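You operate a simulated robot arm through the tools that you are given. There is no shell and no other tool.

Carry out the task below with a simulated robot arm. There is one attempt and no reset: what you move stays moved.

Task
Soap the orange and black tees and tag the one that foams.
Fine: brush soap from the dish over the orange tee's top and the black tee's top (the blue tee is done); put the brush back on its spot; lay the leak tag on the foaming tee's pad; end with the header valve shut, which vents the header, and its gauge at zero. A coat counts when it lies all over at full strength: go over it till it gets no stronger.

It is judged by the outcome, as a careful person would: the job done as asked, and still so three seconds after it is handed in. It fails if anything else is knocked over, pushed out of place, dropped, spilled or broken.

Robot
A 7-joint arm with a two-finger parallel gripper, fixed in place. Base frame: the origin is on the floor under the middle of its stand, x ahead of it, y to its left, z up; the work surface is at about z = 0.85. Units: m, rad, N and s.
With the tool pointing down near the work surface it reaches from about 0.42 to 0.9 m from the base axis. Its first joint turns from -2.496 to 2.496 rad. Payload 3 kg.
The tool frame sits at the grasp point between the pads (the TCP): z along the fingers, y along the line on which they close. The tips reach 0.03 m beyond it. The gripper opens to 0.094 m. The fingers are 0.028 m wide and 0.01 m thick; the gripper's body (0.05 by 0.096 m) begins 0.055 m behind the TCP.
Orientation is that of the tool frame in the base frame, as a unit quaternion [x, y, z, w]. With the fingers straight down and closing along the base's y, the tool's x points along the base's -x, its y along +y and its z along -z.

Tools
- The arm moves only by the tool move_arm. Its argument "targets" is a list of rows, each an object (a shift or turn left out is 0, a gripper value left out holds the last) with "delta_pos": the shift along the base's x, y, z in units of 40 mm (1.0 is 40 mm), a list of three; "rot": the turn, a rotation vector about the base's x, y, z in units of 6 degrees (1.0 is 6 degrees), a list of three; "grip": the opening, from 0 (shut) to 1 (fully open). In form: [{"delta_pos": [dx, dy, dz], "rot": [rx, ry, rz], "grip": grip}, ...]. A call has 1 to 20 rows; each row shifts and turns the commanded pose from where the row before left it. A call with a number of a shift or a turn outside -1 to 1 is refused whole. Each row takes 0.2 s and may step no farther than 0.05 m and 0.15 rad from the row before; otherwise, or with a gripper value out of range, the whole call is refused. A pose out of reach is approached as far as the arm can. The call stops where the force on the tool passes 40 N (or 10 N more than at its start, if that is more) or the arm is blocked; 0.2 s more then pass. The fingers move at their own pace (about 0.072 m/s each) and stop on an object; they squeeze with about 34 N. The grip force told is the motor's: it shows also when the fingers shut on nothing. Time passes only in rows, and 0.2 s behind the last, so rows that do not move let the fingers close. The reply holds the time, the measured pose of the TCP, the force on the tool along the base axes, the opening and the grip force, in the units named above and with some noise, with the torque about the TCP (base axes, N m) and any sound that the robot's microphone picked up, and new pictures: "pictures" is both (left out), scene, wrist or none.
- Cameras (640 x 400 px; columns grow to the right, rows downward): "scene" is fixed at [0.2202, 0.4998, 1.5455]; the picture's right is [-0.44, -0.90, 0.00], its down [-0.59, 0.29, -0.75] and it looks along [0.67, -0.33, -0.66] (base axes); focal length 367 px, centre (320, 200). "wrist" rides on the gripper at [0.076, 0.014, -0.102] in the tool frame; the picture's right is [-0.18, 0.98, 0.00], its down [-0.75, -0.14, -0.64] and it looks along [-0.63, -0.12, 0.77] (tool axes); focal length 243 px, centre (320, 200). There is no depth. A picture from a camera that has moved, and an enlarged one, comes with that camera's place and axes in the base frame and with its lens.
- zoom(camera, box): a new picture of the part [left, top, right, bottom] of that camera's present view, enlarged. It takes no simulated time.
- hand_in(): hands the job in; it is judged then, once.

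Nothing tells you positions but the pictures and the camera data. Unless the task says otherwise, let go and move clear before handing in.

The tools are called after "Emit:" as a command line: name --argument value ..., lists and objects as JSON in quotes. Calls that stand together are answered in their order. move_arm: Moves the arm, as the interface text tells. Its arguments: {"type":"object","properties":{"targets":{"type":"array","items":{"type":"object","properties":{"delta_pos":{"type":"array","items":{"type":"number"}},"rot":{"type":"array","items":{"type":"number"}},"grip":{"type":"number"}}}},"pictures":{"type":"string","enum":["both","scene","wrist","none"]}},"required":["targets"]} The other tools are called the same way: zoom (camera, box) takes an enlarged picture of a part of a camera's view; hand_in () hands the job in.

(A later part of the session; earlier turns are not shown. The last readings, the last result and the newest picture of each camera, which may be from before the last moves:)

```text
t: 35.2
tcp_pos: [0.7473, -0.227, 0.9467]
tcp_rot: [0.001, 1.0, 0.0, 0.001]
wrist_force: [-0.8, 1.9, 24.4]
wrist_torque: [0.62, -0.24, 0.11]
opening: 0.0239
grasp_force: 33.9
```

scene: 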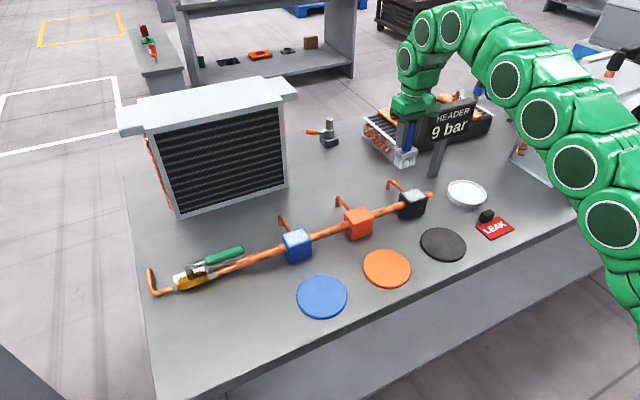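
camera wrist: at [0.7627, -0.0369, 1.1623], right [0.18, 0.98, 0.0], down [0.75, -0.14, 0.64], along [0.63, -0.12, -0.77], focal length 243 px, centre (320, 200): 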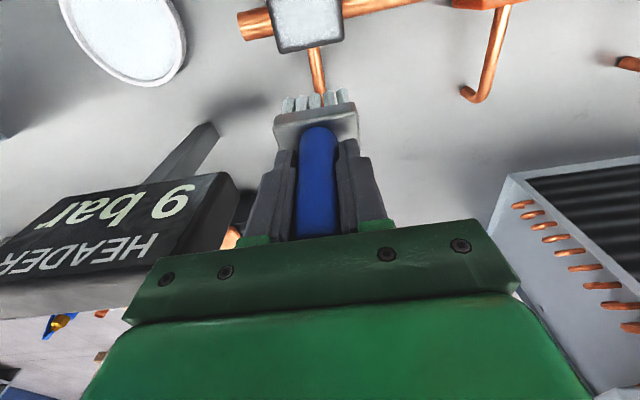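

The brush is reloaded. I'll go back to the black tee for another round.

Emit:
move_arm --targets '[{"delta_pos": [0, 0, 0.7]}, {"delta_pos": [0, 0, 0.9]}, {"delta_pos": [0.14, 0.88, 0]}, {"delta_pos": [0.14, 0.88, 0]}, {"delta_pos": [0.14, 0.88, 0]}, {"delta_pos": [0.14, 0.88, 0]}, {"delta_pos": [0.14, 0.88, 0]}, {"delta_pos": [0, 0, -0.35]}, {"delta_pos": [0, 0, -0.12]}, {"delta_pos": [0, 0, 0]}]' --pictures "none"

```text
t: 37.4
tcp_pos: [0.7728, -0.0487, 0.9903]
tcp_rot: [0.0, 1.0, 0.001, 0.001]
wrist_force: [-3.1, 6.5, 25.4]
wrist_torque: [0.85, -0.24, 0.11]
opening: 0.0236
grasp_force: 34.1
```

Emit:
move_arm --targets '[{"delta_pos": [0.13, 0, 0]}, {"delta_pos": [0.13, 0, 0]}, {"delta_pos": [0.13, 0, -0.005]}, {"delta_pos": [0.13, 0, -0.005]}, {"delta_pos": [-0.13, 0, 0]}, {"delta_pos": [-0.13, 0, -0.005]}, {"delta_pos": [-0.13, 0, -0.005]}, {"delta_pos": [-0.13, 0, -0.005]}, {"delta_pos": [-0.13, 0, -0.005]}, {"delta_pos": [-0.13, 0, -0.005]}, {"delta_pos": [-0.13, 0, -0.005]}, {"delta_pos": [0.13, 0, 0]}, {"delta_pos": [0.13, 0, -0.005]}, {"delta_pos": [0.13, 0, -0.005]}, {"delta_pos": [0.13, 0, -0.005]}, {"delta_pos": [0.13, 0, -0.005]}, {"delta_pos": [0.13, 0, -0.005]}, {"delta_pos": [0.13, 0, -0.005]}]' --pictures "none"

Emit:
zoom --camera "wrist" --box '[256, 30, 384, 110]'

```text
t: 41.2
tcp_pos: [0.7945, -0.0509, 0.9889]
tcp_rot: [0.0, 1.0, -0.001, 0.0]
wrist_force: [-6.4, 0.3, 19.3]
wrist_torque: [-0.17, 0.48, -0.08]
opening: 0.0227
grasp_force: 33.7
```

```text
5.00 times, centred on (320, 70) of wrist
camera zoom: at [0.72, -0.0376, 1.0924], right [0.18, 0.98, 0.0], down [0.75, -0.14, 0.64], along [0.63, -0.12, -0.77], focal length 1213 px, centre (320, 850)
```

zoom: 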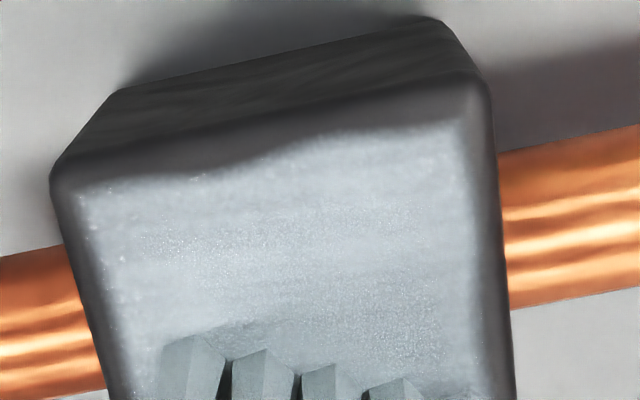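

Emit:
move_arm --targets '[{"delta_pos": [0, 0, 0.5]}, {"delta_pos": [0.6, 0, 0.8]}, {"delta_pos": [0.5, 0, 0.2]}, {"delta_pos": [0, 0, 0]}]' --pictures "both"

Emit:
zoom --camera "scene" --box '[360, 120, 488, 220]'

Emit:
zoom --camera "wrist" --box '[240, 0, 400, 240]'

```text
t: 42.2
tcp_pos: [0.8382, -0.0506, 1.0484]
tcp_rot: [-0.001, 1.0, 0.0, 0.0]
wrist_force: [0.4, 1.4, -1.3]
wrist_torque: [0.01, -0.02, 0.0]
opening: 0.0227
grasp_force: 34.1
camera wrist: at [0.7629, -0.0376, 1.1518], right [0.18, 0.98, 0.0], down [0.75, -0.14, 0.64], along [0.63, -0.12, -0.77], focal length 243 px, centre (320, 200)
```

scene: 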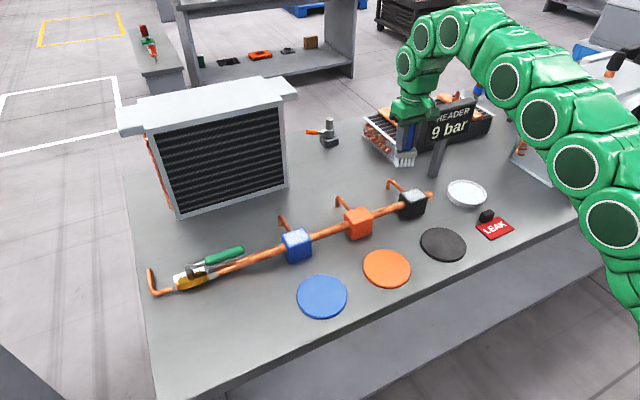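
wrist: 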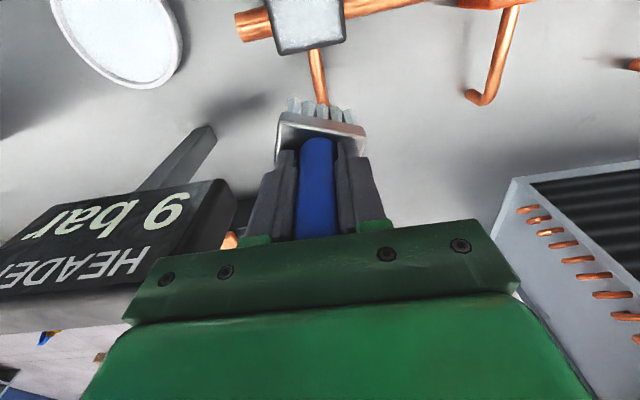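

```text
4.00 times, centred on (424, 170) of scene
camera zoom: at [0.2202, 0.4998, 1.5455], right [-0.44, -0.9, 0.0], down [-0.59, 0.29, -0.75], along [0.67, -0.33, -0.66], focal length 1468 px, centre (-96, 320)
```

zoom: 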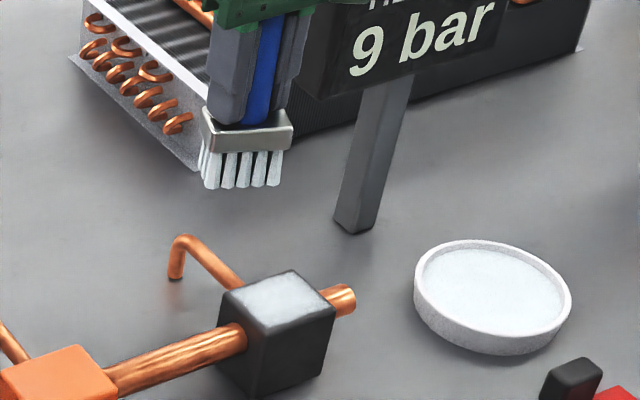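

```text
1.67 times, centred on (320, 120) of wrist
camera zoom: at [0.7629, -0.0376, 1.1518], right [0.18, 0.98, 0.0], down [0.75, -0.14, 0.64], along [0.63, -0.12, -0.77], focal length 404 px, centre (320, 333)
```

zoom: 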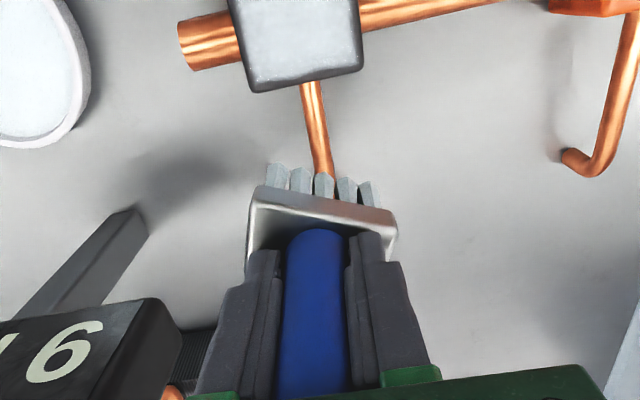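

Emit:
zoom --camera "scene" --box '[392, 160, 456, 220]'

Emit:
zoom --camera "scene" --box '[265, 205, 329, 265]'

Emit:
zoom --camera "wrist" --box '[256, 0, 352, 60]'

```text
6.67 times, centred on (424, 190) of scene
camera zoom: at [0.2202, 0.4998, 1.5455], right [-0.44, -0.9, 0.0], down [-0.59, 0.29, -0.75], along [0.67, -0.33, -0.66], focal length 2446 px, centre (-373, 267)
```

zoom: 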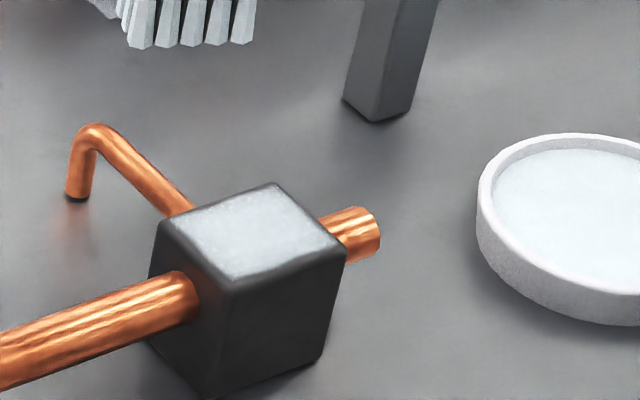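

```text
6.67 times, centred on (297, 235) of scene
camera zoom: at [0.2202, 0.4998, 1.5455], right [-0.44, -0.9, 0.0], down [-0.59, 0.29, -0.75], along [0.67, -0.33, -0.66], focal length 2446 px, centre (473, -33)
```

zoom: 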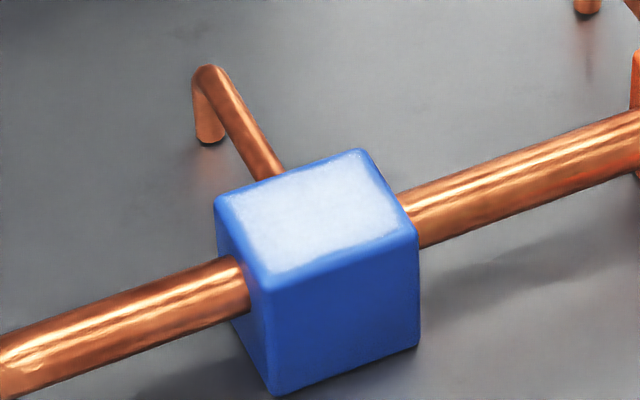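

```text
6.67 times, centred on (304, 30) of wrist
camera zoom: at [0.7629, -0.0376, 1.1518], right [0.18, 0.98, 0.0], down [0.75, -0.14, 0.64], along [0.63, -0.12, -0.77], focal length 1618 px, centre (427, 1333)
```

zoom: 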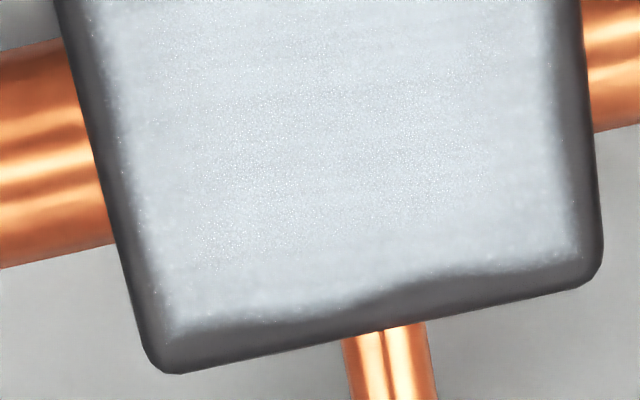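

The black coat looks uniform and bright. Next is the orange tee. The brush has twisted about 13° in the grip, so I'll turn the hand to compensate and hover over it.

Emit:
move_arm --targets '[{"delta_pos": [-0.305, 0.845, 0], "rot": [0, 0, 0.44]}, {"delta_pos": [-0.305, 0.845, 0], "rot": [0, 0, 0.44]}, {"delta_pos": [-0.305, 0.845, 0], "rot": [0, 0, 0.44]}, {"delta_pos": [-0.305, 0.845, -0.3], "rot": [0, 0, 0.44]}, {"delta_pos": [-0.305, 0.845, -0.3], "rot": [0, 0, 0.44]}, {"delta_pos": [0, 0, 0]}]' --pictures "both"

Emit:
zoom --camera "scene" --box '[300, 140, 440, 250]'

Emit:
zoom --camera "wrist" --box '[240, 30, 400, 130]'

```text
t: 43.6
tcp_pos: [0.777, 0.1203, 1.0232]
tcp_rot: [-0.115, 0.993, 0.0, 0.0]
wrist_force: [-0.7, 0.3, -0.7]
wrist_torque: [0.01, 0.02, -0.04]
opening: 0.0228
grasp_force: 34.2
camera wrist: at [0.7004, 0.1156, 1.1265], right [-0.05, 1.0, 0.0], down [0.77, 0.04, 0.64], along [0.64, 0.03, -0.77], focal length 243 px, centre (320, 200)
```

scene: 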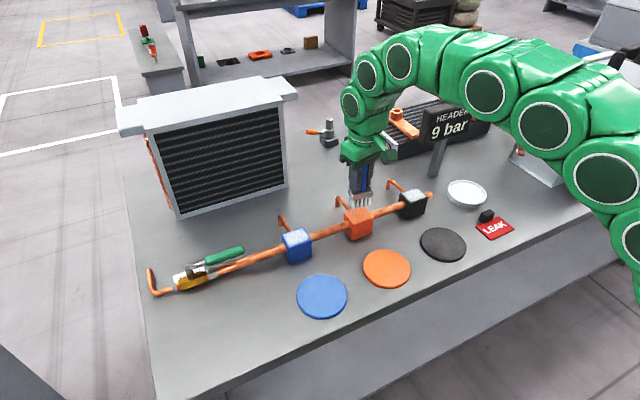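
wrist: 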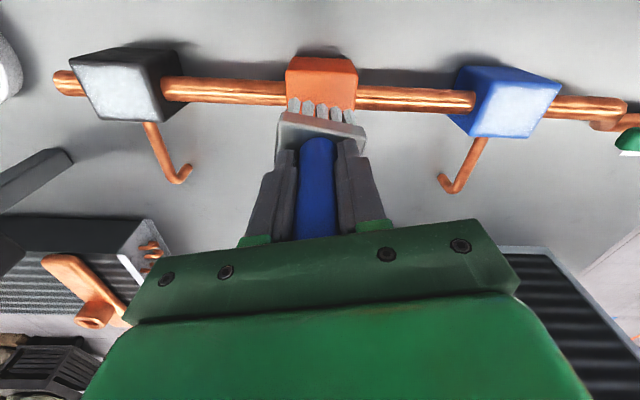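

```text
3.64 times, centred on (370, 195) of scene
camera zoom: at [0.2202, 0.4998, 1.5455], right [-0.44, -0.9, 0.0], down [-0.59, 0.29, -0.75], along [0.67, -0.33, -0.66], focal length 1334 px, centre (138, 218)
```

zoom: 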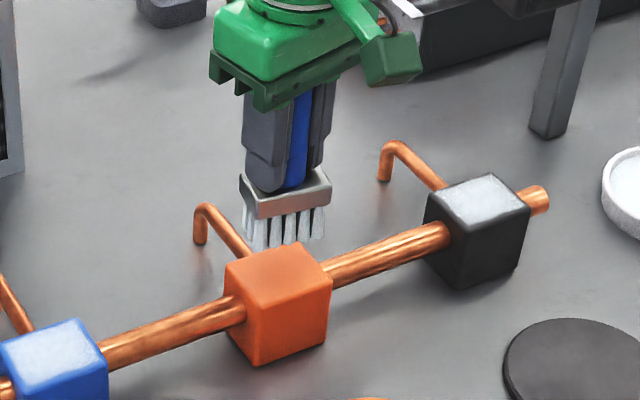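

```text
4.00 times, centred on (320, 80) of wrist
camera zoom: at [0.7004, 0.1156, 1.1265], right [-0.05, 1.0, 0.0], down [0.77, 0.04, 0.64], along [0.64, 0.03, -0.77], focal length 970 px, centre (320, 680)
```

zoom: 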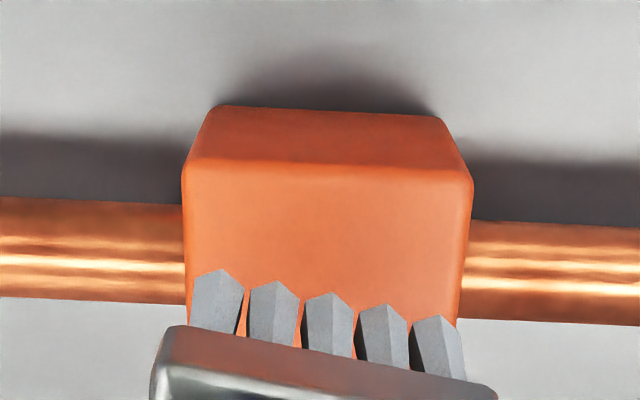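

Emit:
zoom --camera "wrist" --box '[60, 40, 188, 130]'

Emit:
zoom --camera "wrist" --box '[440, 55, 568, 145]'

Emit:
move_arm --targets '[{"delta_pos": [0, 0, -0.3], "rot": [0, 0, 0.8]}, {"delta_pos": [0, 0, -0.3], "rot": [0, 0, 0.8]}, {"delta_pos": [0, 0, -0.2]}, {"delta_pos": [0, 0, 0]}]' --pictures "wrist"

Emit:
zoom --camera "scene" --box '[310, 160, 438, 240]'

```text
4.44 times, centred on (124, 85) of wrist
camera zoom: at [0.7004, 0.1156, 1.1265], right [-0.05, 1.0, 0.0], down [0.77, 0.04, 0.64], along [0.64, 0.03, -0.77], focal length 1078 px, centre (1191, 711)
```

zoom: 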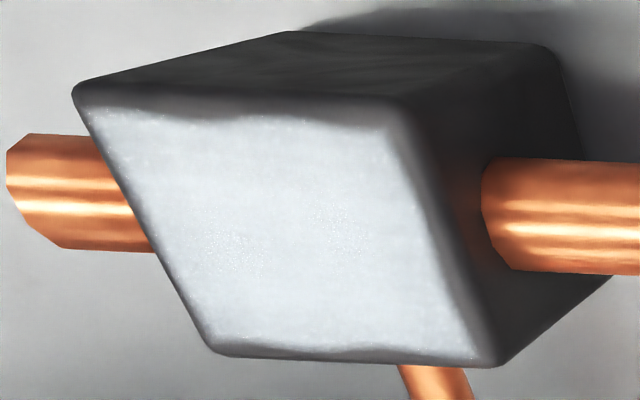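

```text
4.44 times, centred on (504, 100) of wrist
camera zoom: at [0.7004, 0.1156, 1.1265], right [-0.05, 1.0, 0.0], down [0.77, 0.04, 0.64], along [0.64, 0.03, -0.77], focal length 1078 px, centre (-498, 644)
```

zoom: 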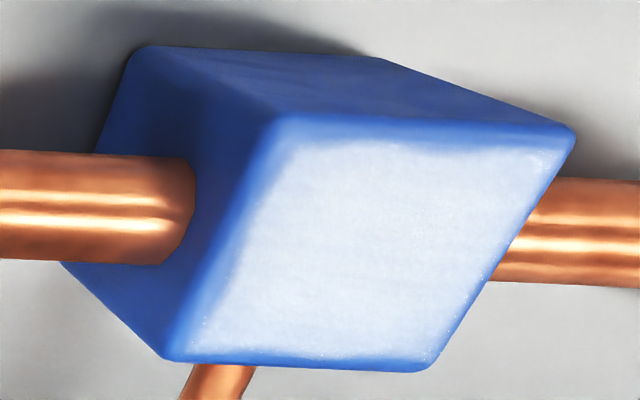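

```text
t: 44.6
tcp_pos: [0.7773, 0.1175, 0.9924]
tcp_rot: [-0.199, 0.98, 0.001, 0.0]
wrist_force: [-0.5, -0.3, -1.4]
wrist_torque: [0.0, 0.02, 0.01]
opening: 0.0228
grasp_force: 34.2
camera wrist: at [0.7033, 0.1015, 1.096], right [-0.21, 0.98, 0.0], down [0.75, 0.16, 0.64], along [0.63, 0.14, -0.77], focal length 243 px, centre (320, 200)
```

wrist: 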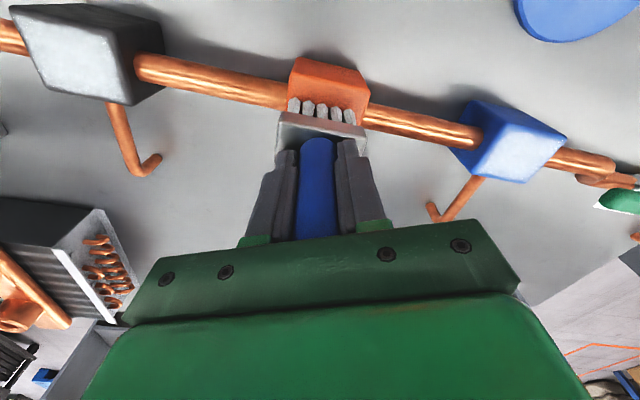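

```text
5.00 times, centred on (374, 200) of scene
camera zoom: at [0.2202, 0.4998, 1.5455], right [-0.44, -0.9, 0.0], down [-0.59, 0.29, -0.75], along [0.67, -0.33, -0.66], focal length 1835 px, centre (50, 200)
```

zoom: 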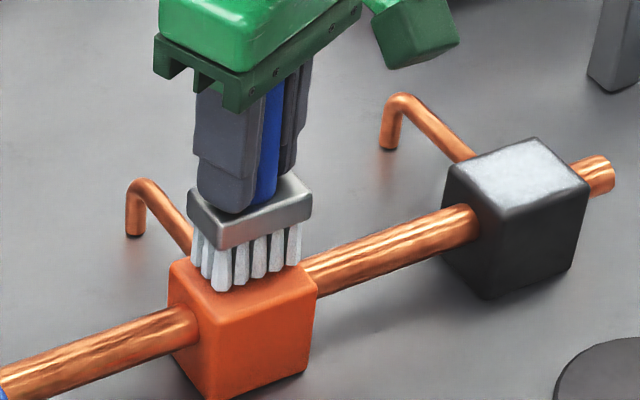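

The black coat looks nearly as white as the blue reference. I'll make contact on the orange tee.

Emit:
move_arm --targets '[{"delta_pos": [0, 0, -0.06]}, {"delta_pos": [0, 0, -0.02]}, {"delta_pos": [0, 0, 0]}]' --pictures "none"

```text
t: 45.4
tcp_pos: [0.7774, 0.1186, 0.9895]
tcp_rot: [-0.198, 0.98, 0.0, 0.0]
wrist_force: [0.6, -0.5, -1.0]
wrist_torque: [0.0, -0.01, -0.02]
opening: 0.0229
grasp_force: 33.4
```

Emit:
move_arm --targets '[{"delta_pos": [0, 0, -0.04]}, {"delta_pos": [0, 0, 0]}]' --pictures "none"

```text
t: 46.0
tcp_pos: [0.777, 0.1188, 0.9886]
tcp_rot: [-0.199, 0.98, 0.0, 0.002]
wrist_force: [-2.6, -3.0, 25.0]
wrist_torque: [0.39, -0.08, 0.02]
opening: 0.0226
grasp_force: 33.4
```

Emit:
move_arm --targets '[{"delta_pos": [0.13, 0, 0]}, {"delta_pos": [0.13, 0, 0]}, {"delta_pos": [0.13, 0, -0.005]}, {"delta_pos": [0.13, 0, -0.005]}, {"delta_pos": [-0.13, 0, 0]}, {"delta_pos": [-0.13, 0, -0.005]}, {"delta_pos": [-0.13, 0, -0.005]}, {"delta_pos": [-0.13, 0, -0.005]}, {"delta_pos": [-0.13, 0, -0.005]}, {"delta_pos": [-0.13, 0, -0.005]}, {"delta_pos": [-0.13, 0, -0.005]}, {"delta_pos": [-0.13, 0, 0]}, {"delta_pos": [0.13, 0, -0.005]}, {"delta_pos": [0.13, 0, -0.005]}, {"delta_pos": [0.13, 0, -0.005]}, {"delta_pos": [0.13, 0, -0.005]}, {"delta_pos": [0.13, 0, -0.005]}, {"delta_pos": [0.13, 0, -0.005]}, {"delta_pos": [0.13, 0, -0.005]}, {"delta_pos": [0.13, 0, -0.005]}]' --pictures "none"

Emit:
zoom --camera "wrist" --box '[256, 30, 384, 130]'

Emit:
zoom --camera "scene" --box '[310, 160, 438, 240]'

```text
t: 46.8
tcp_pos: [0.7912, 0.1182, 0.9884]
tcp_rot: [-0.199, 0.98, 0.001, 0.001]
wrist_force: [-1.8, 0.1, 4.3]
wrist_torque: [0.17, 0.08, 0.01]
opening: 0.0229
grasp_force: 33.4
stopped in row 3: the force on the tool passed its limit at 41 N (the readings are from after the stop); the commanded pose is now the measured one
```

```text
4.00 times, centred on (320, 80) of wrist
camera zoom: at [0.7161, 0.1015, 1.0925], right [-0.21, 0.98, 0.0], down [0.75, 0.16, 0.64], along [0.63, 0.14, -0.77], focal length 970 px, centre (320, 680)
```

zoom: 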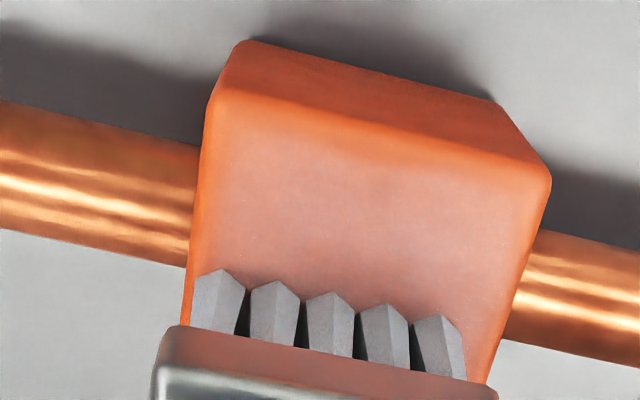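

```text
5.00 times, centred on (374, 200) of scene
camera zoom: at [0.2202, 0.4998, 1.5455], right [-0.44, -0.9, 0.0], down [-0.59, 0.29, -0.75], along [0.67, -0.33, -0.66], focal length 1835 px, centre (50, 200)
```

zoom: 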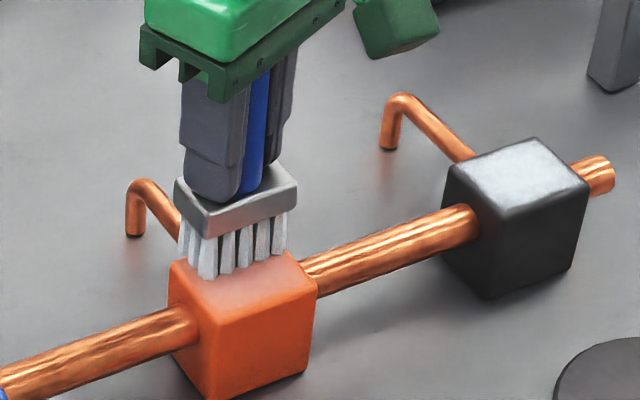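

A faint coat has started. The brush no longer slips in the grip, so I'll sweep without pushing further down.

Emit:
move_arm --targets '[{"delta_pos": [-0.12, 0, -0.005]}, {"delta_pos": [-0.12, 0, 0]}, {"delta_pos": [-0.12, 0, 0]}, {"delta_pos": [-0.12, 0, 0]}, {"delta_pos": [-0.12, 0, 0]}, {"delta_pos": [-0.12, 0, 0]}, {"delta_pos": [-0.12, 0, 0]}]' --pictures "none"

Emit:
zoom --camera "scene" --box '[310, 160, 438, 240]'

```text
t: 48.4
tcp_pos: [0.7576, 0.1186, 0.9873]
tcp_rot: [-0.199, 0.98, -0.001, 0.0]
wrist_force: [7.4, -1.3, 23.6]
wrist_torque: [0.37, -0.85, -0.1]
opening: 0.0228
grasp_force: 34.1
```

```text
5.00 times, centred on (374, 200) of scene
camera zoom: at [0.2202, 0.4998, 1.5455], right [-0.44, -0.9, 0.0], down [-0.59, 0.29, -0.75], along [0.67, -0.33, -0.66], focal length 1835 px, centre (50, 200)
```

zoom: 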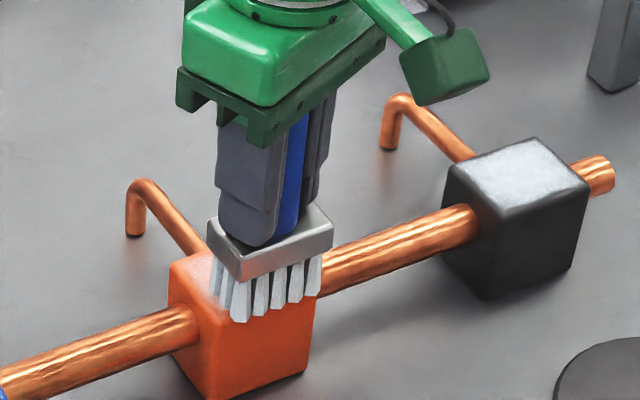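

Emit:
move_arm --targets '[{"delta_pos": [0.12, 0, 0]}, {"delta_pos": [0.12, 0, 0]}, {"delta_pos": [0.12, 0, 0]}, {"delta_pos": [0.12, 0, 0]}, {"delta_pos": [0.12, 0, 0]}, {"delta_pos": [0.12, 0, 0]}, {"delta_pos": [0.12, 0, 0]}, {"delta_pos": [0.12, 0, 0]}]' --pictures "none"

Emit:
zoom --camera "wrist" --box '[256, 30, 384, 130]'

```text
t: 48.8
tcp_pos: [0.76, 0.1186, 0.9883]
tcp_rot: [-0.198, 0.98, 0.0, 0.0]
wrist_force: [-1.1, -1.3, 7.8]
wrist_torque: [0.13, 0.03, 0.04]
opening: 0.0227
grasp_force: 34.0
stopped in row 1: the force on the tool passed its limit at 43 N (the readings are from after the stop); the commanded pose is now the measured one
```

```text
4.00 times, centred on (320, 80) of wrist
camera zoom: at [0.685, 0.1016, 1.0924], right [-0.21, 0.98, 0.0], down [0.75, 0.16, 0.64], along [0.63, 0.14, -0.77], focal length 970 px, centre (320, 680)
```

zoom: 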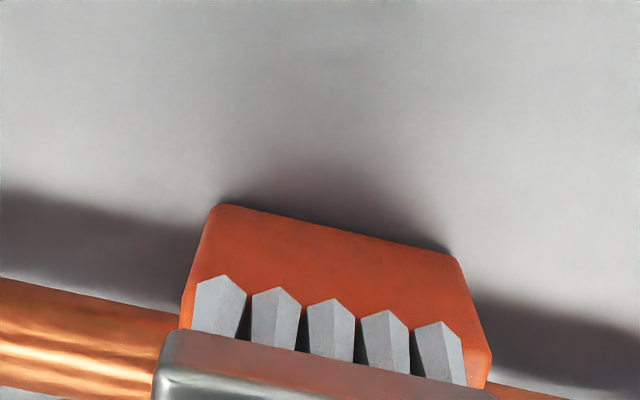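

Emit:
move_arm --targets '[{"delta_pos": [0.08, 0, 0.005]}, {"delta_pos": [0.1, 0, 0]}, {"delta_pos": [0.12, 0, 0]}, {"delta_pos": [0.12, 0, 0]}, {"delta_pos": [0.12, 0, 0]}, {"delta_pos": [0.12, 0, 0]}, {"delta_pos": [0.12, 0, 0]}, {"delta_pos": [0.12, 0, 0]}]' --pictures "none"

Emit:
zoom --camera "wrist" --box '[256, 30, 384, 130]'

```text
t: 50.6
tcp_pos: [0.7959, 0.1191, 0.9883]
tcp_rot: [-0.198, 0.98, 0.001, -0.001]
wrist_force: [-3.3, 1.5, 12.1]
wrist_torque: [0.31, 0.29, 0.04]
opening: 0.0227
grasp_force: 34.3
```

```text
4.00 times, centred on (320, 80) of wrist
camera zoom: at [0.721, 0.1016, 1.0921], right [-0.21, 0.98, 0.0], down [0.75, 0.16, 0.64], along [0.63, 0.14, -0.77], focal length 970 px, centre (320, 680)
```

zoom: 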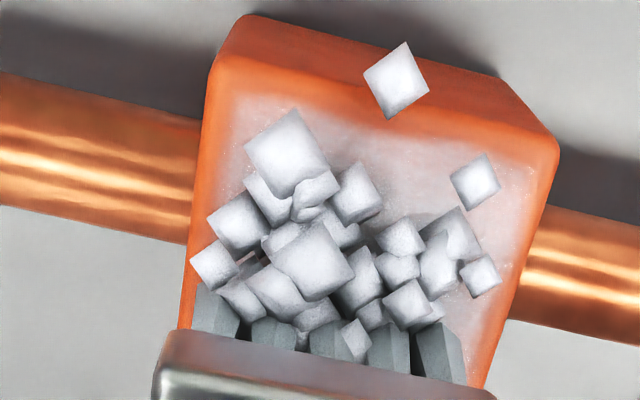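

The orange tee is foaming, so it's the leaking one. I'll keep brushing it to a full-strength coat.

Emit:
move_arm --targets '[{"delta_pos": [-0.1, 0, 0.005]}, {"delta_pos": [-0.12, 0, 0]}, {"delta_pos": [-0.12, 0, 0]}, {"delta_pos": [-0.12, 0, 0]}, {"delta_pos": [-0.12, 0, 0]}, {"delta_pos": [-0.12, 0, 0]}, {"delta_pos": [-0.12, 0, 0]}, {"delta_pos": [-0.12, 0, 0]}]' --pictures "none"

Emit:
move_arm --targets '[{"delta_pos": [0.08, 0.05, 0.005]}, {"delta_pos": [0.1, 0.05, 0]}, {"delta_pos": [0.12, 0.05, 0]}, {"delta_pos": [0.12, 0.02, 0]}, {"delta_pos": [0.12, 0, 0]}, {"delta_pos": [0.12, 0, 0]}, {"delta_pos": [0.12, 0, 0]}, {"delta_pos": [0.12, 0, 0]}]' --pictures "none"

Emit:
zoom --camera "wrist" --box '[256, 30, 384, 130]'

Emit:
zoom --camera "scene" --box '[310, 160, 438, 240]'

```text
t: 52.4
tcp_pos: [0.7579, 0.1191, 0.988]
tcp_rot: [-0.199, 0.98, 0.001, -0.002]
wrist_force: [0.9, -1.3, 9.6]
wrist_torque: [0.2, -0.27, -0.08]
opening: 0.0227
grasp_force: 33.4
```

```text
t: 54.2
tcp_pos: [0.7955, 0.1253, 0.988]
tcp_rot: [-0.198, 0.98, 0.0, -0.001]
wrist_force: [-1.8, 0.4, 6.3]
wrist_torque: [0.24, 0.13, 0.03]
opening: 0.0227
grasp_force: 33.8
```

```text
4.00 times, centred on (320, 80) of wrist
camera zoom: at [0.7201, 0.1083, 1.0922], right [-0.21, 0.98, 0.0], down [0.75, 0.16, 0.64], along [0.63, 0.14, -0.77], focal length 970 px, centre (320, 680)
```

zoom: 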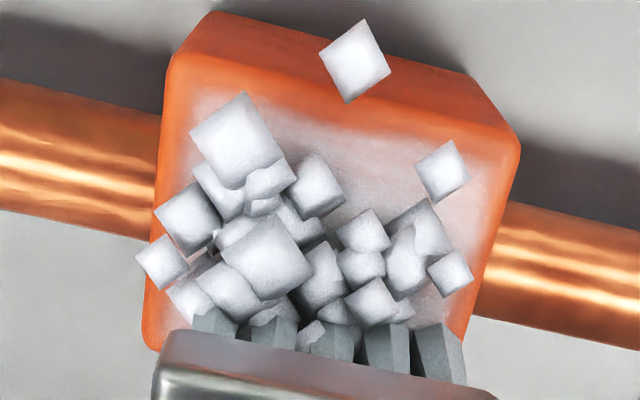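

```text
5.00 times, centred on (374, 200) of scene
camera zoom: at [0.2202, 0.4998, 1.5455], right [-0.44, -0.9, 0.0], down [-0.59, 0.29, -0.75], along [0.67, -0.33, -0.66], focal length 1835 px, centre (50, 200)
```

zoom: 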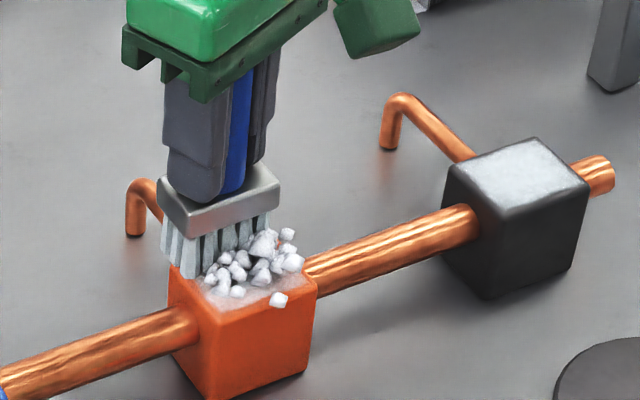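

Emit:
move_arm --targets '[{"delta_pos": [-0.1, -0.05, 0]}, {"delta_pos": [-0.12, -0.05, -0.005]}, {"delta_pos": [-0.12, -0.05, 0]}, {"delta_pos": [-0.12, -0.05, 0]}, {"delta_pos": [-0.12, -0.05, 0]}, {"delta_pos": [-0.12, -0.05, 0]}, {"delta_pos": [-0.12, -0.02, 0]}, {"delta_pos": [-0.12, 0, 0]}, {"delta_pos": [0.08, 0, 0.005]}, {"delta_pos": [0.1, 0, -0.005]}, {"delta_pos": [0.12, 0, 0]}, {"delta_pos": [0.12, 0, 0]}, {"delta_pos": [0.12, 0, 0]}, {"delta_pos": [0.12, 0, 0]}, {"delta_pos": [0.12, 0, 0]}, {"delta_pos": [0.12, 0, 0]}]' --pictures "none"

Emit:
zoom --camera "wrist" --box '[256, 30, 384, 130]'

```text
t: 57.6
tcp_pos: [0.7925, 0.1126, 0.9883]
tcp_rot: [-0.198, 0.98, 0.001, -0.001]
wrist_force: [-0.9, -0.3, -0.8]
wrist_torque: [-0.01, 0.02, -0.02]
opening: 0.0229
grasp_force: 33.9
```

```text
4.00 times, centred on (320, 80) of wrist
camera zoom: at [0.7176, 0.0953, 1.0926], right [-0.21, 0.98, 0.0], down [0.75, 0.16, 0.64], along [0.63, 0.14, -0.77], focal length 970 px, centre (320, 680)
```

zoom: 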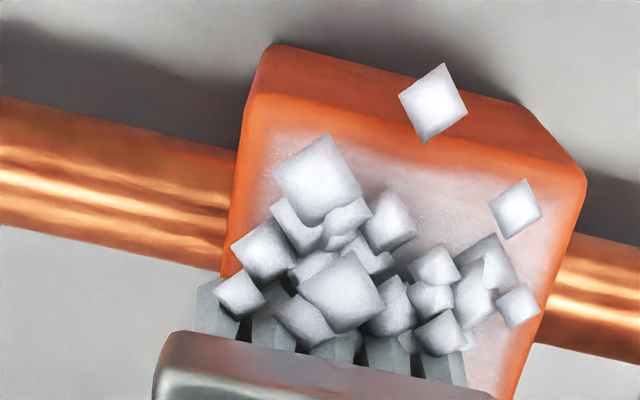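

Emit:
move_arm --targets '[{"delta_pos": [-0.1, 0, -0.02]}, {"delta_pos": [-0.12, 0, -0.005]}, {"delta_pos": [-0.12, 0, -0.005]}, {"delta_pos": [-0.12, 0, 0]}, {"delta_pos": [-0.12, 0, 0]}, {"delta_pos": [-0.12, 0, 0]}, {"delta_pos": [-0.12, 0, 0]}, {"delta_pos": [-0.06, 0, 0]}]' --pictures "none"

Emit:
move_arm --targets '[{"delta_pos": [0.06, 0.03, 0.005]}, {"delta_pos": [0.1, 0.05, 0]}, {"delta_pos": [0.12, 0.05, 0]}, {"delta_pos": [0.12, 0.02, 0]}, {"delta_pos": [0.12, 0, 0]}, {"delta_pos": [0.12, 0, 0]}, {"delta_pos": [0.12, 0, 0]}, {"delta_pos": [0.12, 0, 0]}]' --pictures "none"

Emit:
zoom --camera "wrist" --box '[256, 30, 384, 130]'

```text
t: 59.4
tcp_pos: [0.7574, 0.1125, 0.9875]
tcp_rot: [-0.198, 0.98, 0.0, 0.001]
wrist_force: [10.5, 1.3, 28.8]
wrist_torque: [0.32, -0.9, -0.03]
opening: 0.0229
grasp_force: 34.1
```

```text
t: 59.8
tcp_pos: [0.7583, 0.1118, 0.9886]
tcp_rot: [-0.198, 0.98, 0.0, -0.001]
wrist_force: [-2.3, -0.4, 4.7]
wrist_torque: [0.07, 0.02, 0.02]
opening: 0.0228
grasp_force: 33.7
stopped in row 2: the force on the tool passed its limit at 44 N (the readings are from after the stop); the commanded pose is now the measured one
```

```text
4.00 times, centred on (320, 80) of wrist
camera zoom: at [0.6844, 0.0957, 1.0925], right [-0.21, 0.98, 0.0], down [0.75, 0.16, 0.64], along [0.62, 0.14, -0.77], focal length 970 px, centre (320, 680)
```

zoom: 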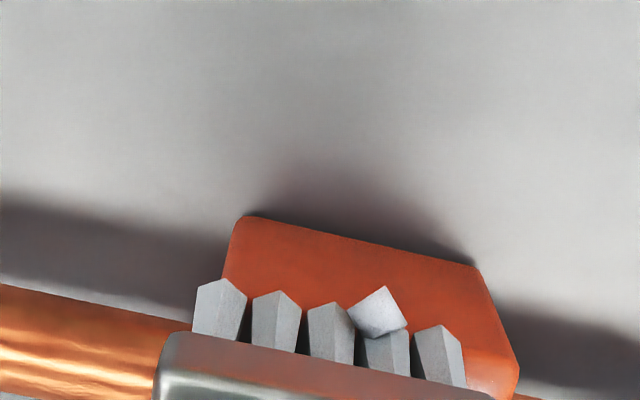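

Emit:
move_arm --targets '[{"delta_pos": [0.1, 0.05, 0]}, {"delta_pos": [0.12, 0.05, -0.005]}, {"delta_pos": [0.12, 0.05, 0]}, {"delta_pos": [0.12, 0.02, -0.005]}, {"delta_pos": [0.12, 0, 0]}, {"delta_pos": [0.12, 0, -0.005]}, {"delta_pos": [0.12, 0, 0]}, {"delta_pos": [0.1, 0, 0]}]' --pictures "none"

Emit:
move_arm --targets '[{"delta_pos": [-0.1, 0, 0.005]}, {"delta_pos": [-0.12, 0, 0]}, {"delta_pos": [-0.12, 0, 0]}, {"delta_pos": [-0.12, 0, 0.003]}, {"delta_pos": [-0.12, 0, 0]}, {"delta_pos": [-0.12, 0, 0.003]}, {"delta_pos": [-0.12, 0, 0]}, {"delta_pos": [-0.1, 0, 0.003]}]' --pictures "none"

Emit:
move_arm --targets '[{"delta_pos": [0.1, 0, 0.005]}, {"delta_pos": [0.12, 0, 0]}, {"delta_pos": [0.12, 0, -0.005]}, {"delta_pos": [0.12, 0, 0]}, {"delta_pos": [0.12, 0, -0.005]}, {"delta_pos": [0.12, 0, 0]}, {"delta_pos": [0.12, 0, -0.005]}, {"delta_pos": [0.1, 0, 0]}]' --pictures "none"

Emit:
zoom --camera "wrist" --box '[256, 30, 384, 130]'

```text
t: 61.6
tcp_pos: [0.7944, 0.12, 0.9872]
tcp_rot: [-0.198, 0.98, 0.001, -0.002]
wrist_force: [-0.7, 0.1, 4.3]
wrist_torque: [0.03, 0.02, -0.02]
opening: 0.0226
grasp_force: 34.7
stopped in row 8: the force on the tool passed its limit at 44 N (the readings are from after the stop); the commanded pose is now the measured one
```

```text
t: 63.4
tcp_pos: [0.7577, 0.1191, 0.9887]
tcp_rot: [-0.199, 0.98, 0.001, -0.002]
wrist_force: [3.4, 0.3, 13.5]
wrist_torque: [0.14, -0.4, -0.03]
opening: 0.0229
grasp_force: 34.1
```

```text
t: 65.2
tcp_pos: [0.793, 0.1199, 0.9881]
tcp_rot: [-0.199, 0.98, 0.0, -0.002]
wrist_force: [-6.8, 0.4, 24.8]
wrist_torque: [0.12, 0.61, 0.02]
opening: 0.0227
grasp_force: 34.5
```

```text
4.00 times, centred on (320, 80) of wrist
camera zoom: at [0.7192, 0.1022, 1.0922], right [-0.21, 0.98, 0.0], down [0.75, 0.16, 0.64], along [0.62, 0.14, -0.77], focal length 970 px, centre (320, 680)
```

zoom: 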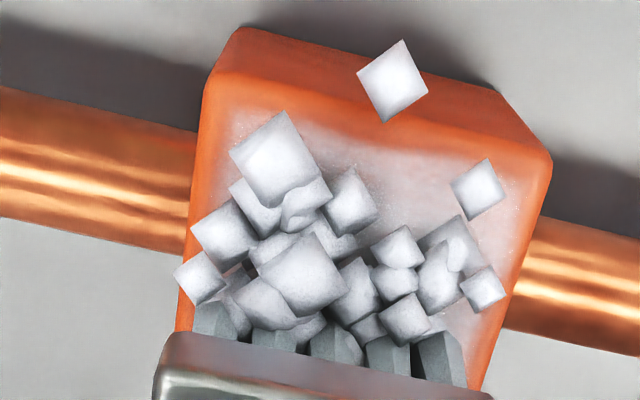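

I'll lift off and reload soap, looking at the orange coat on the way.

Emit:
move_arm --targets '[{"delta_pos": [0, 0, 0.7]}, {"delta_pos": [0, 0, 0.8]}, {"delta_pos": [-0.128, -0.964, 0]}, {"delta_pos": [-0.128, -0.964, 0]}, {"delta_pos": [-0.128, -0.964, 0]}, {"delta_pos": [-0.128, -0.964, 0]}, {"delta_pos": [-0.128, -0.964, 0]}, {"delta_pos": [-0.128, -0.964, 0]}, {"delta_pos": [-0.128, -0.964, 0]}, {"delta_pos": [-0.128, -0.964, 0]}, {"delta_pos": [-0.128, -0.964, 0]}, {"delta_pos": [0, 0, -0.7]}, {"delta_pos": [0, 0, -0.8]}, {"delta_pos": [0, 0, -0.8]}, {"delta_pos": [0, 0, -0.15]}, {"delta_pos": [0, 0, 0]}]' --pictures "scene"

Emit:
zoom --camera "scene" --box '[260, 160, 460, 285]'

Emit:
zoom --camera "scene" --box '[326, 185, 390, 245]'

```text
t: 68.6
tcp_pos: [0.7504, -0.2278, 0.9489]
tcp_rot: [-0.2, 0.98, 0.001, -0.002]
wrist_force: [0.0, -0.1, -2.0]
wrist_torque: [-0.02, 0.0, 0.01]
opening: 0.0229
grasp_force: 33.9
```

scene: 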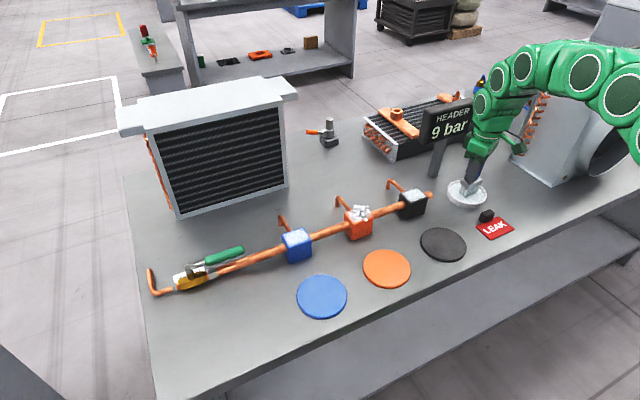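

```text
3.20 times, centred on (360, 222) of scene
camera zoom: at [0.2202, 0.4998, 1.5455], right [-0.44, -0.9, 0.0], down [-0.59, 0.29, -0.75], along [0.67, -0.33, -0.66], focal length 1174 px, centre (192, 128)
```

zoom: 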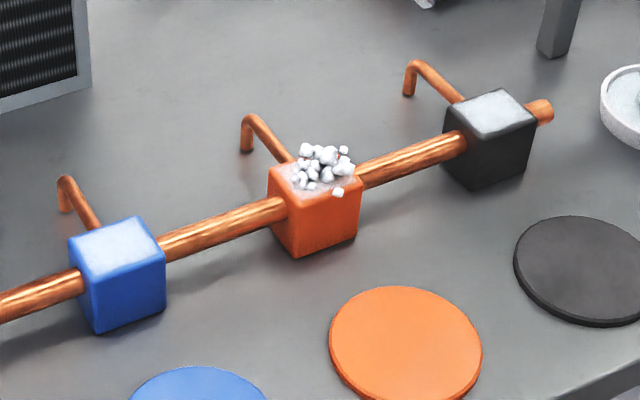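

```text
6.67 times, centred on (358, 215) of scene
camera zoom: at [0.2202, 0.4998, 1.5455], right [-0.44, -0.9, 0.0], down [-0.59, 0.29, -0.75], along [0.67, -0.33, -0.66], focal length 2446 px, centre (67, 100)
```

zoom: 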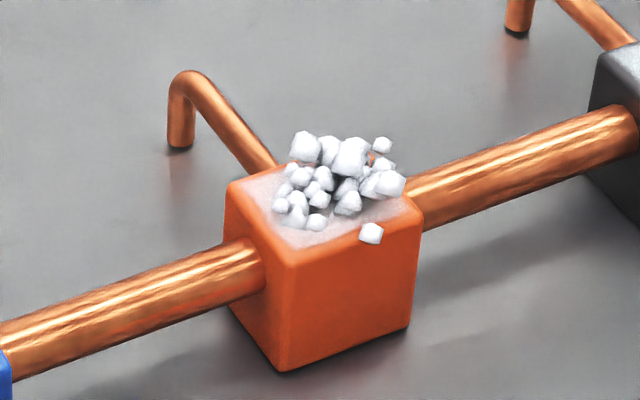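

The orange coat is still pinkish, which means it's partial. I'll finish the dip and do more passes.

Emit:
move_arm --targets '[{"delta_pos": [0, 0, -0.06]}, {"delta_pos": [0, 0, 0]}]' --pictures "none"

Emit:
move_arm --targets '[{"delta_pos": [0, 0, -0.03]}, {"delta_pos": [0, 0, 0]}]' --pictures "none"

```text
t: 69.2
tcp_pos: [0.7486, -0.2274, 0.9466]
tcp_rot: [-0.199, 0.98, 0.0, -0.002]
wrist_force: [0.1, -0.1, -0.7]
wrist_torque: [0.01, -0.01, -0.01]
opening: 0.0228
grasp_force: 34.5
```

```text
t: 69.8
tcp_pos: [0.7479, -0.2275, 0.9455]
tcp_rot: [-0.198, 0.98, 0.001, -0.001]
wrist_force: [-0.8, -0.4, -1.2]
wrist_torque: [-0.02, 0.0, -0.02]
opening: 0.0229
grasp_force: 33.9
```

Emit:
move_arm --targets '[{"delta_pos": [0, 0, -0.03]}, {"delta_pos": [0, 0, 0]}]' --pictures "none"

Emit:
zoom --camera "scene" --box '[420, 130, 548, 210]'

```text
t: 70.4
tcp_pos: [0.7483, -0.2277, 0.9435]
tcp_rot: [-0.199, 0.98, 0.001, -0.002]
wrist_force: [-0.3, -0.3, -0.5]
wrist_torque: [0.0, -0.03, 0.01]
opening: 0.0226
grasp_force: 33.8
```

```text
5.00 times, centred on (484, 170) of scene
camera zoom: at [0.2202, 0.4998, 1.5455], right [-0.44, -0.9, 0.0], down [-0.59, 0.29, -0.75], along [0.67, -0.33, -0.66], focal length 1835 px, centre (-500, 350)
```

zoom: 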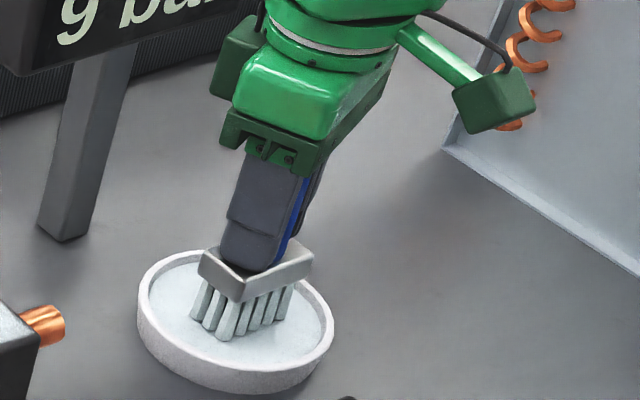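

Emit:
move_arm --targets '[{"delta_pos": [0, 0, -0.03]}, {"delta_pos": [0, 0, 0]}]' --pictures "none"

Emit:
move_arm --targets '[{"delta_pos": [0, 0, -0.02]}, {"delta_pos": [0, 0, 0]}]' --pictures "none"

```text
t: 71.0
tcp_pos: [0.7488, -0.2276, 0.9438]
tcp_rot: [-0.199, 0.98, 0.001, -0.002]
wrist_force: [0.7, -0.3, -0.6]
wrist_torque: [-0.02, -0.01, -0.03]
opening: 0.0229
grasp_force: 33.9
```

```text
t: 71.6
tcp_pos: [0.7502, -0.2271, 0.9433]
tcp_rot: [-0.199, 0.98, -0.001, -0.002]
wrist_force: [-0.9, -0.6, 7.7]
wrist_torque: [0.15, 0.02, 0.03]
opening: 0.0229
grasp_force: 34.1
```

Emit:
move_arm --targets '[{"delta_pos": [0, 0, 0.8]}, {"delta_pos": [0, 0, 1.0]}, {"delta_pos": [0.078, 0.961, 0]}, {"delta_pos": [0.078, 0.961, 0]}, {"delta_pos": [0.078, 0.961, 0]}, {"delta_pos": [0.078, 0.961, 0]}, {"delta_pos": [0.078, 0.961, 0]}, {"delta_pos": [0.078, 0.961, 0]}, {"delta_pos": [0.078, 0.961, 0]}, {"delta_pos": [0.078, 0.961, 0]}, {"delta_pos": [0.078, 0.961, 0]}, {"delta_pos": [0, 0, -0.4]}, {"delta_pos": [0, 0, -0.24]}, {"delta_pos": [0, 0, -0.04]}, {"delta_pos": [0, 0, 0]}]' --pictures "none"

```text
t: 74.8
tcp_pos: [0.7769, 0.1182, 0.9875]
tcp_rot: [-0.198, 0.98, 0.0, -0.001]
wrist_force: [1.8, 1.6, 13.9]
wrist_torque: [0.11, -0.31, -0.02]
opening: 0.0229
grasp_force: 33.9
```

Emit:
move_arm --targets '[{"delta_pos": [0.1, 0, 0]}, {"delta_pos": [0.12, 0, 0]}, {"delta_pos": [0.12, 0, -0.003]}, {"delta_pos": [0.12, 0, -0.003]}, {"delta_pos": [-0.12, 0, 0.005]}, {"delta_pos": [-0.12, 0, 0]}, {"delta_pos": [-0.12, 0, 0]}, {"delta_pos": [-0.12, 0, 0.003]}, {"delta_pos": [-0.12, 0, 0]}, {"delta_pos": [-0.12, 0, 0.003]}, {"delta_pos": [-0.12, 0, 0]}, {"delta_pos": [-0.1, 0, 0.003]}]' --pictures "none"

Emit:
move_arm --targets '[{"delta_pos": [0.1, 0, 0.005]}, {"delta_pos": [0.12, 0, 0]}, {"delta_pos": [0.12, 0, -0.005]}, {"delta_pos": [0.12, 0, 0]}, {"delta_pos": [0.12, 0, -0.005]}, {"delta_pos": [0.12, 0, 0]}, {"delta_pos": [0.12, 0, -0.005]}, {"delta_pos": [0.1, 0, 0]}]' --pictures "none"

Emit:
zoom --camera "wrist" --box '[256, 30, 384, 130]'

```text
t: 77.4
tcp_pos: [0.7566, 0.1185, 0.9874]
tcp_rot: [-0.199, 0.98, 0.0, -0.002]
wrist_force: [5.4, -0.5, 20.8]
wrist_torque: [0.1, -0.7, 0.01]
opening: 0.0224
grasp_force: 33.9
```

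```text
t: 79.2
tcp_pos: [0.7945, 0.1174, 0.9884]
tcp_rot: [-0.199, 0.98, 0.001, -0.002]
wrist_force: [-6.2, -0.7, 21.5]
wrist_torque: [-0.01, 0.58, 0.01]
opening: 0.023
grasp_force: 34.1
```

```text
4.00 times, centred on (320, 80) of wrist
camera zoom: at [0.7195, 0.1011, 1.0922], right [-0.21, 0.98, 0.0], down [0.75, 0.16, 0.64], along [0.62, 0.14, -0.77], focal length 970 px, centre (320, 680)
```

zoom: 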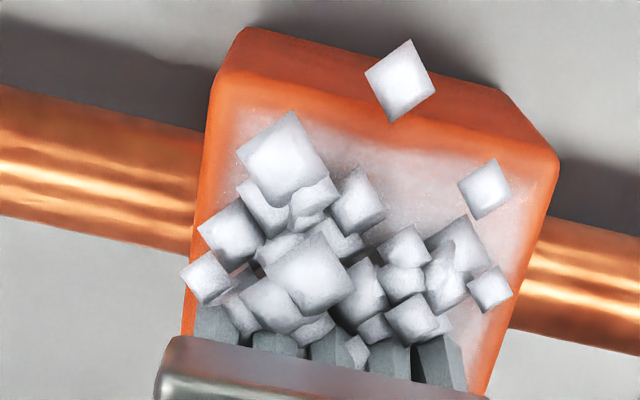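

Emit:
move_arm --targets '[{"delta_pos": [-0.1, 0.04, 0.005]}, {"delta_pos": [-0.12, 0.04, 0]}, {"delta_pos": [-0.12, 0.04, 0]}, {"delta_pos": [-0.12, 0.04, 0.003]}, {"delta_pos": [-0.12, 0, 0]}, {"delta_pos": [-0.12, 0, 0.003]}, {"delta_pos": [-0.12, 0, 0]}, {"delta_pos": [-0.1, 0, 0.003]}]' --pictures "none"

Emit:
move_arm --targets '[{"delta_pos": [0.1, 0, 0.005]}, {"delta_pos": [0.12, 0, 0]}, {"delta_pos": [0.12, 0, -0.005]}, {"delta_pos": [0.12, 0, 0]}, {"delta_pos": [0.12, 0, -0.005]}, {"delta_pos": [0.12, 0, 0]}, {"delta_pos": [0.12, 0, -0.005]}, {"delta_pos": [0.1, 0, 0]}]' --pictures "none"

Emit:
zoom --camera "wrist" --box '[256, 30, 384, 130]'

```text
t: 81.0
tcp_pos: [0.7571, 0.1246, 0.9884]
tcp_rot: [-0.198, 0.98, 0.0, -0.002]
wrist_force: [4.9, -0.9, 17.4]
wrist_torque: [0.01, -0.65, -0.06]
opening: 0.0228
grasp_force: 34.1
```

```text
t: 82.8
tcp_pos: [0.7938, 0.1243, 0.988]
tcp_rot: [-0.199, 0.98, 0.001, -0.003]
wrist_force: [-10.7, -0.5, 29.7]
wrist_torque: [-0.04, 0.9, -0.02]
opening: 0.023
grasp_force: 34.0
```

```text
4.00 times, centred on (320, 80) of wrist
camera zoom: at [0.7194, 0.1076, 1.0921], right [-0.21, 0.98, 0.0], down [0.75, 0.16, 0.64], along [0.62, 0.14, -0.77], focal length 970 px, centre (320, 680)
```

zoom: 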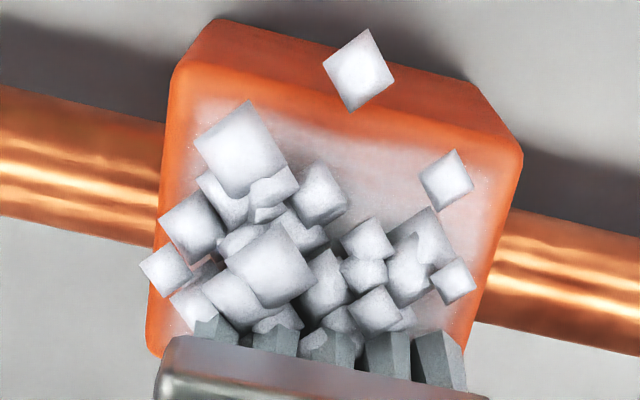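

Emit:
move_arm --targets '[{"delta_pos": [-0.1, -0.06, 0.01]}, {"delta_pos": [-0.12, -0.06, 0]}, {"delta_pos": [-0.12, -0.06, 0]}, {"delta_pos": [-0.12, -0.06, 0.003]}, {"delta_pos": [-0.12, -0.06, 0]}, {"delta_pos": [-0.12, 0, 0.003]}, {"delta_pos": [-0.12, 0, 0]}, {"delta_pos": [-0.1, 0, 0.003]}]' --pictures "none"

Emit:
move_arm --targets '[{"delta_pos": [0.1, 0, 0.003]}, {"delta_pos": [0.12, 0, 0]}, {"delta_pos": [0.12, 0, -0.005]}, {"delta_pos": [0.12, 0, 0]}, {"delta_pos": [0.12, 0, -0.005]}, {"delta_pos": [0.12, 0, 0]}, {"delta_pos": [0.12, 0, -0.005]}, {"delta_pos": [0.1, 0, 0]}]' --pictures "none"

Emit:
zoom --camera "wrist" --box '[256, 30, 384, 130]'

Emit:
zoom --camera "scene" --box '[326, 185, 390, 245]'

```text
t: 84.6
tcp_pos: [0.7573, 0.1122, 0.9876]
tcp_rot: [-0.198, 0.98, 0.0, -0.003]
wrist_force: [0.0, -0.4, 3.1]
wrist_torque: [0.02, -0.15, 0.04]
opening: 0.0228
grasp_force: 34.4
```

```text
t: 86.4
tcp_pos: [0.7944, 0.1116, 0.9879]
tcp_rot: [-0.198, 0.98, 0.001, -0.002]
wrist_force: [-0.4, 0.3, -1.1]
wrist_torque: [-0.05, 0.01, -0.03]
opening: 0.0228
grasp_force: 34.4
```

```text
4.00 times, centred on (320, 80) of wrist
camera zoom: at [0.7192, 0.0952, 1.0924], right [-0.21, 0.98, 0.0], down [0.75, 0.16, 0.64], along [0.62, 0.14, -0.77], focal length 970 px, centre (320, 680)
```

zoom: 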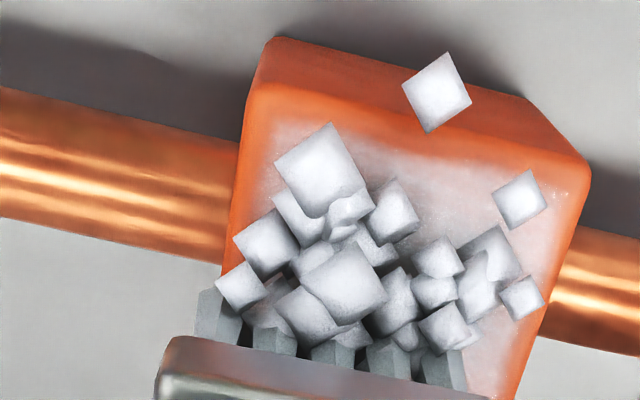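

```text
6.67 times, centred on (358, 215) of scene
camera zoom: at [0.2202, 0.4998, 1.5455], right [-0.44, -0.9, 0.0], down [-0.59, 0.29, -0.75], along [0.67, -0.33, -0.66], focal length 2446 px, centre (67, 100)
```

zoom: 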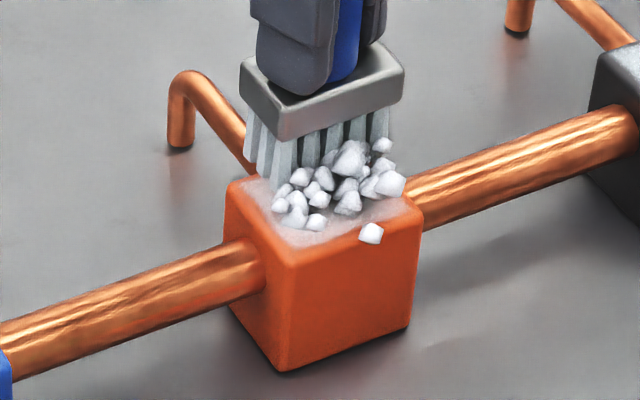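

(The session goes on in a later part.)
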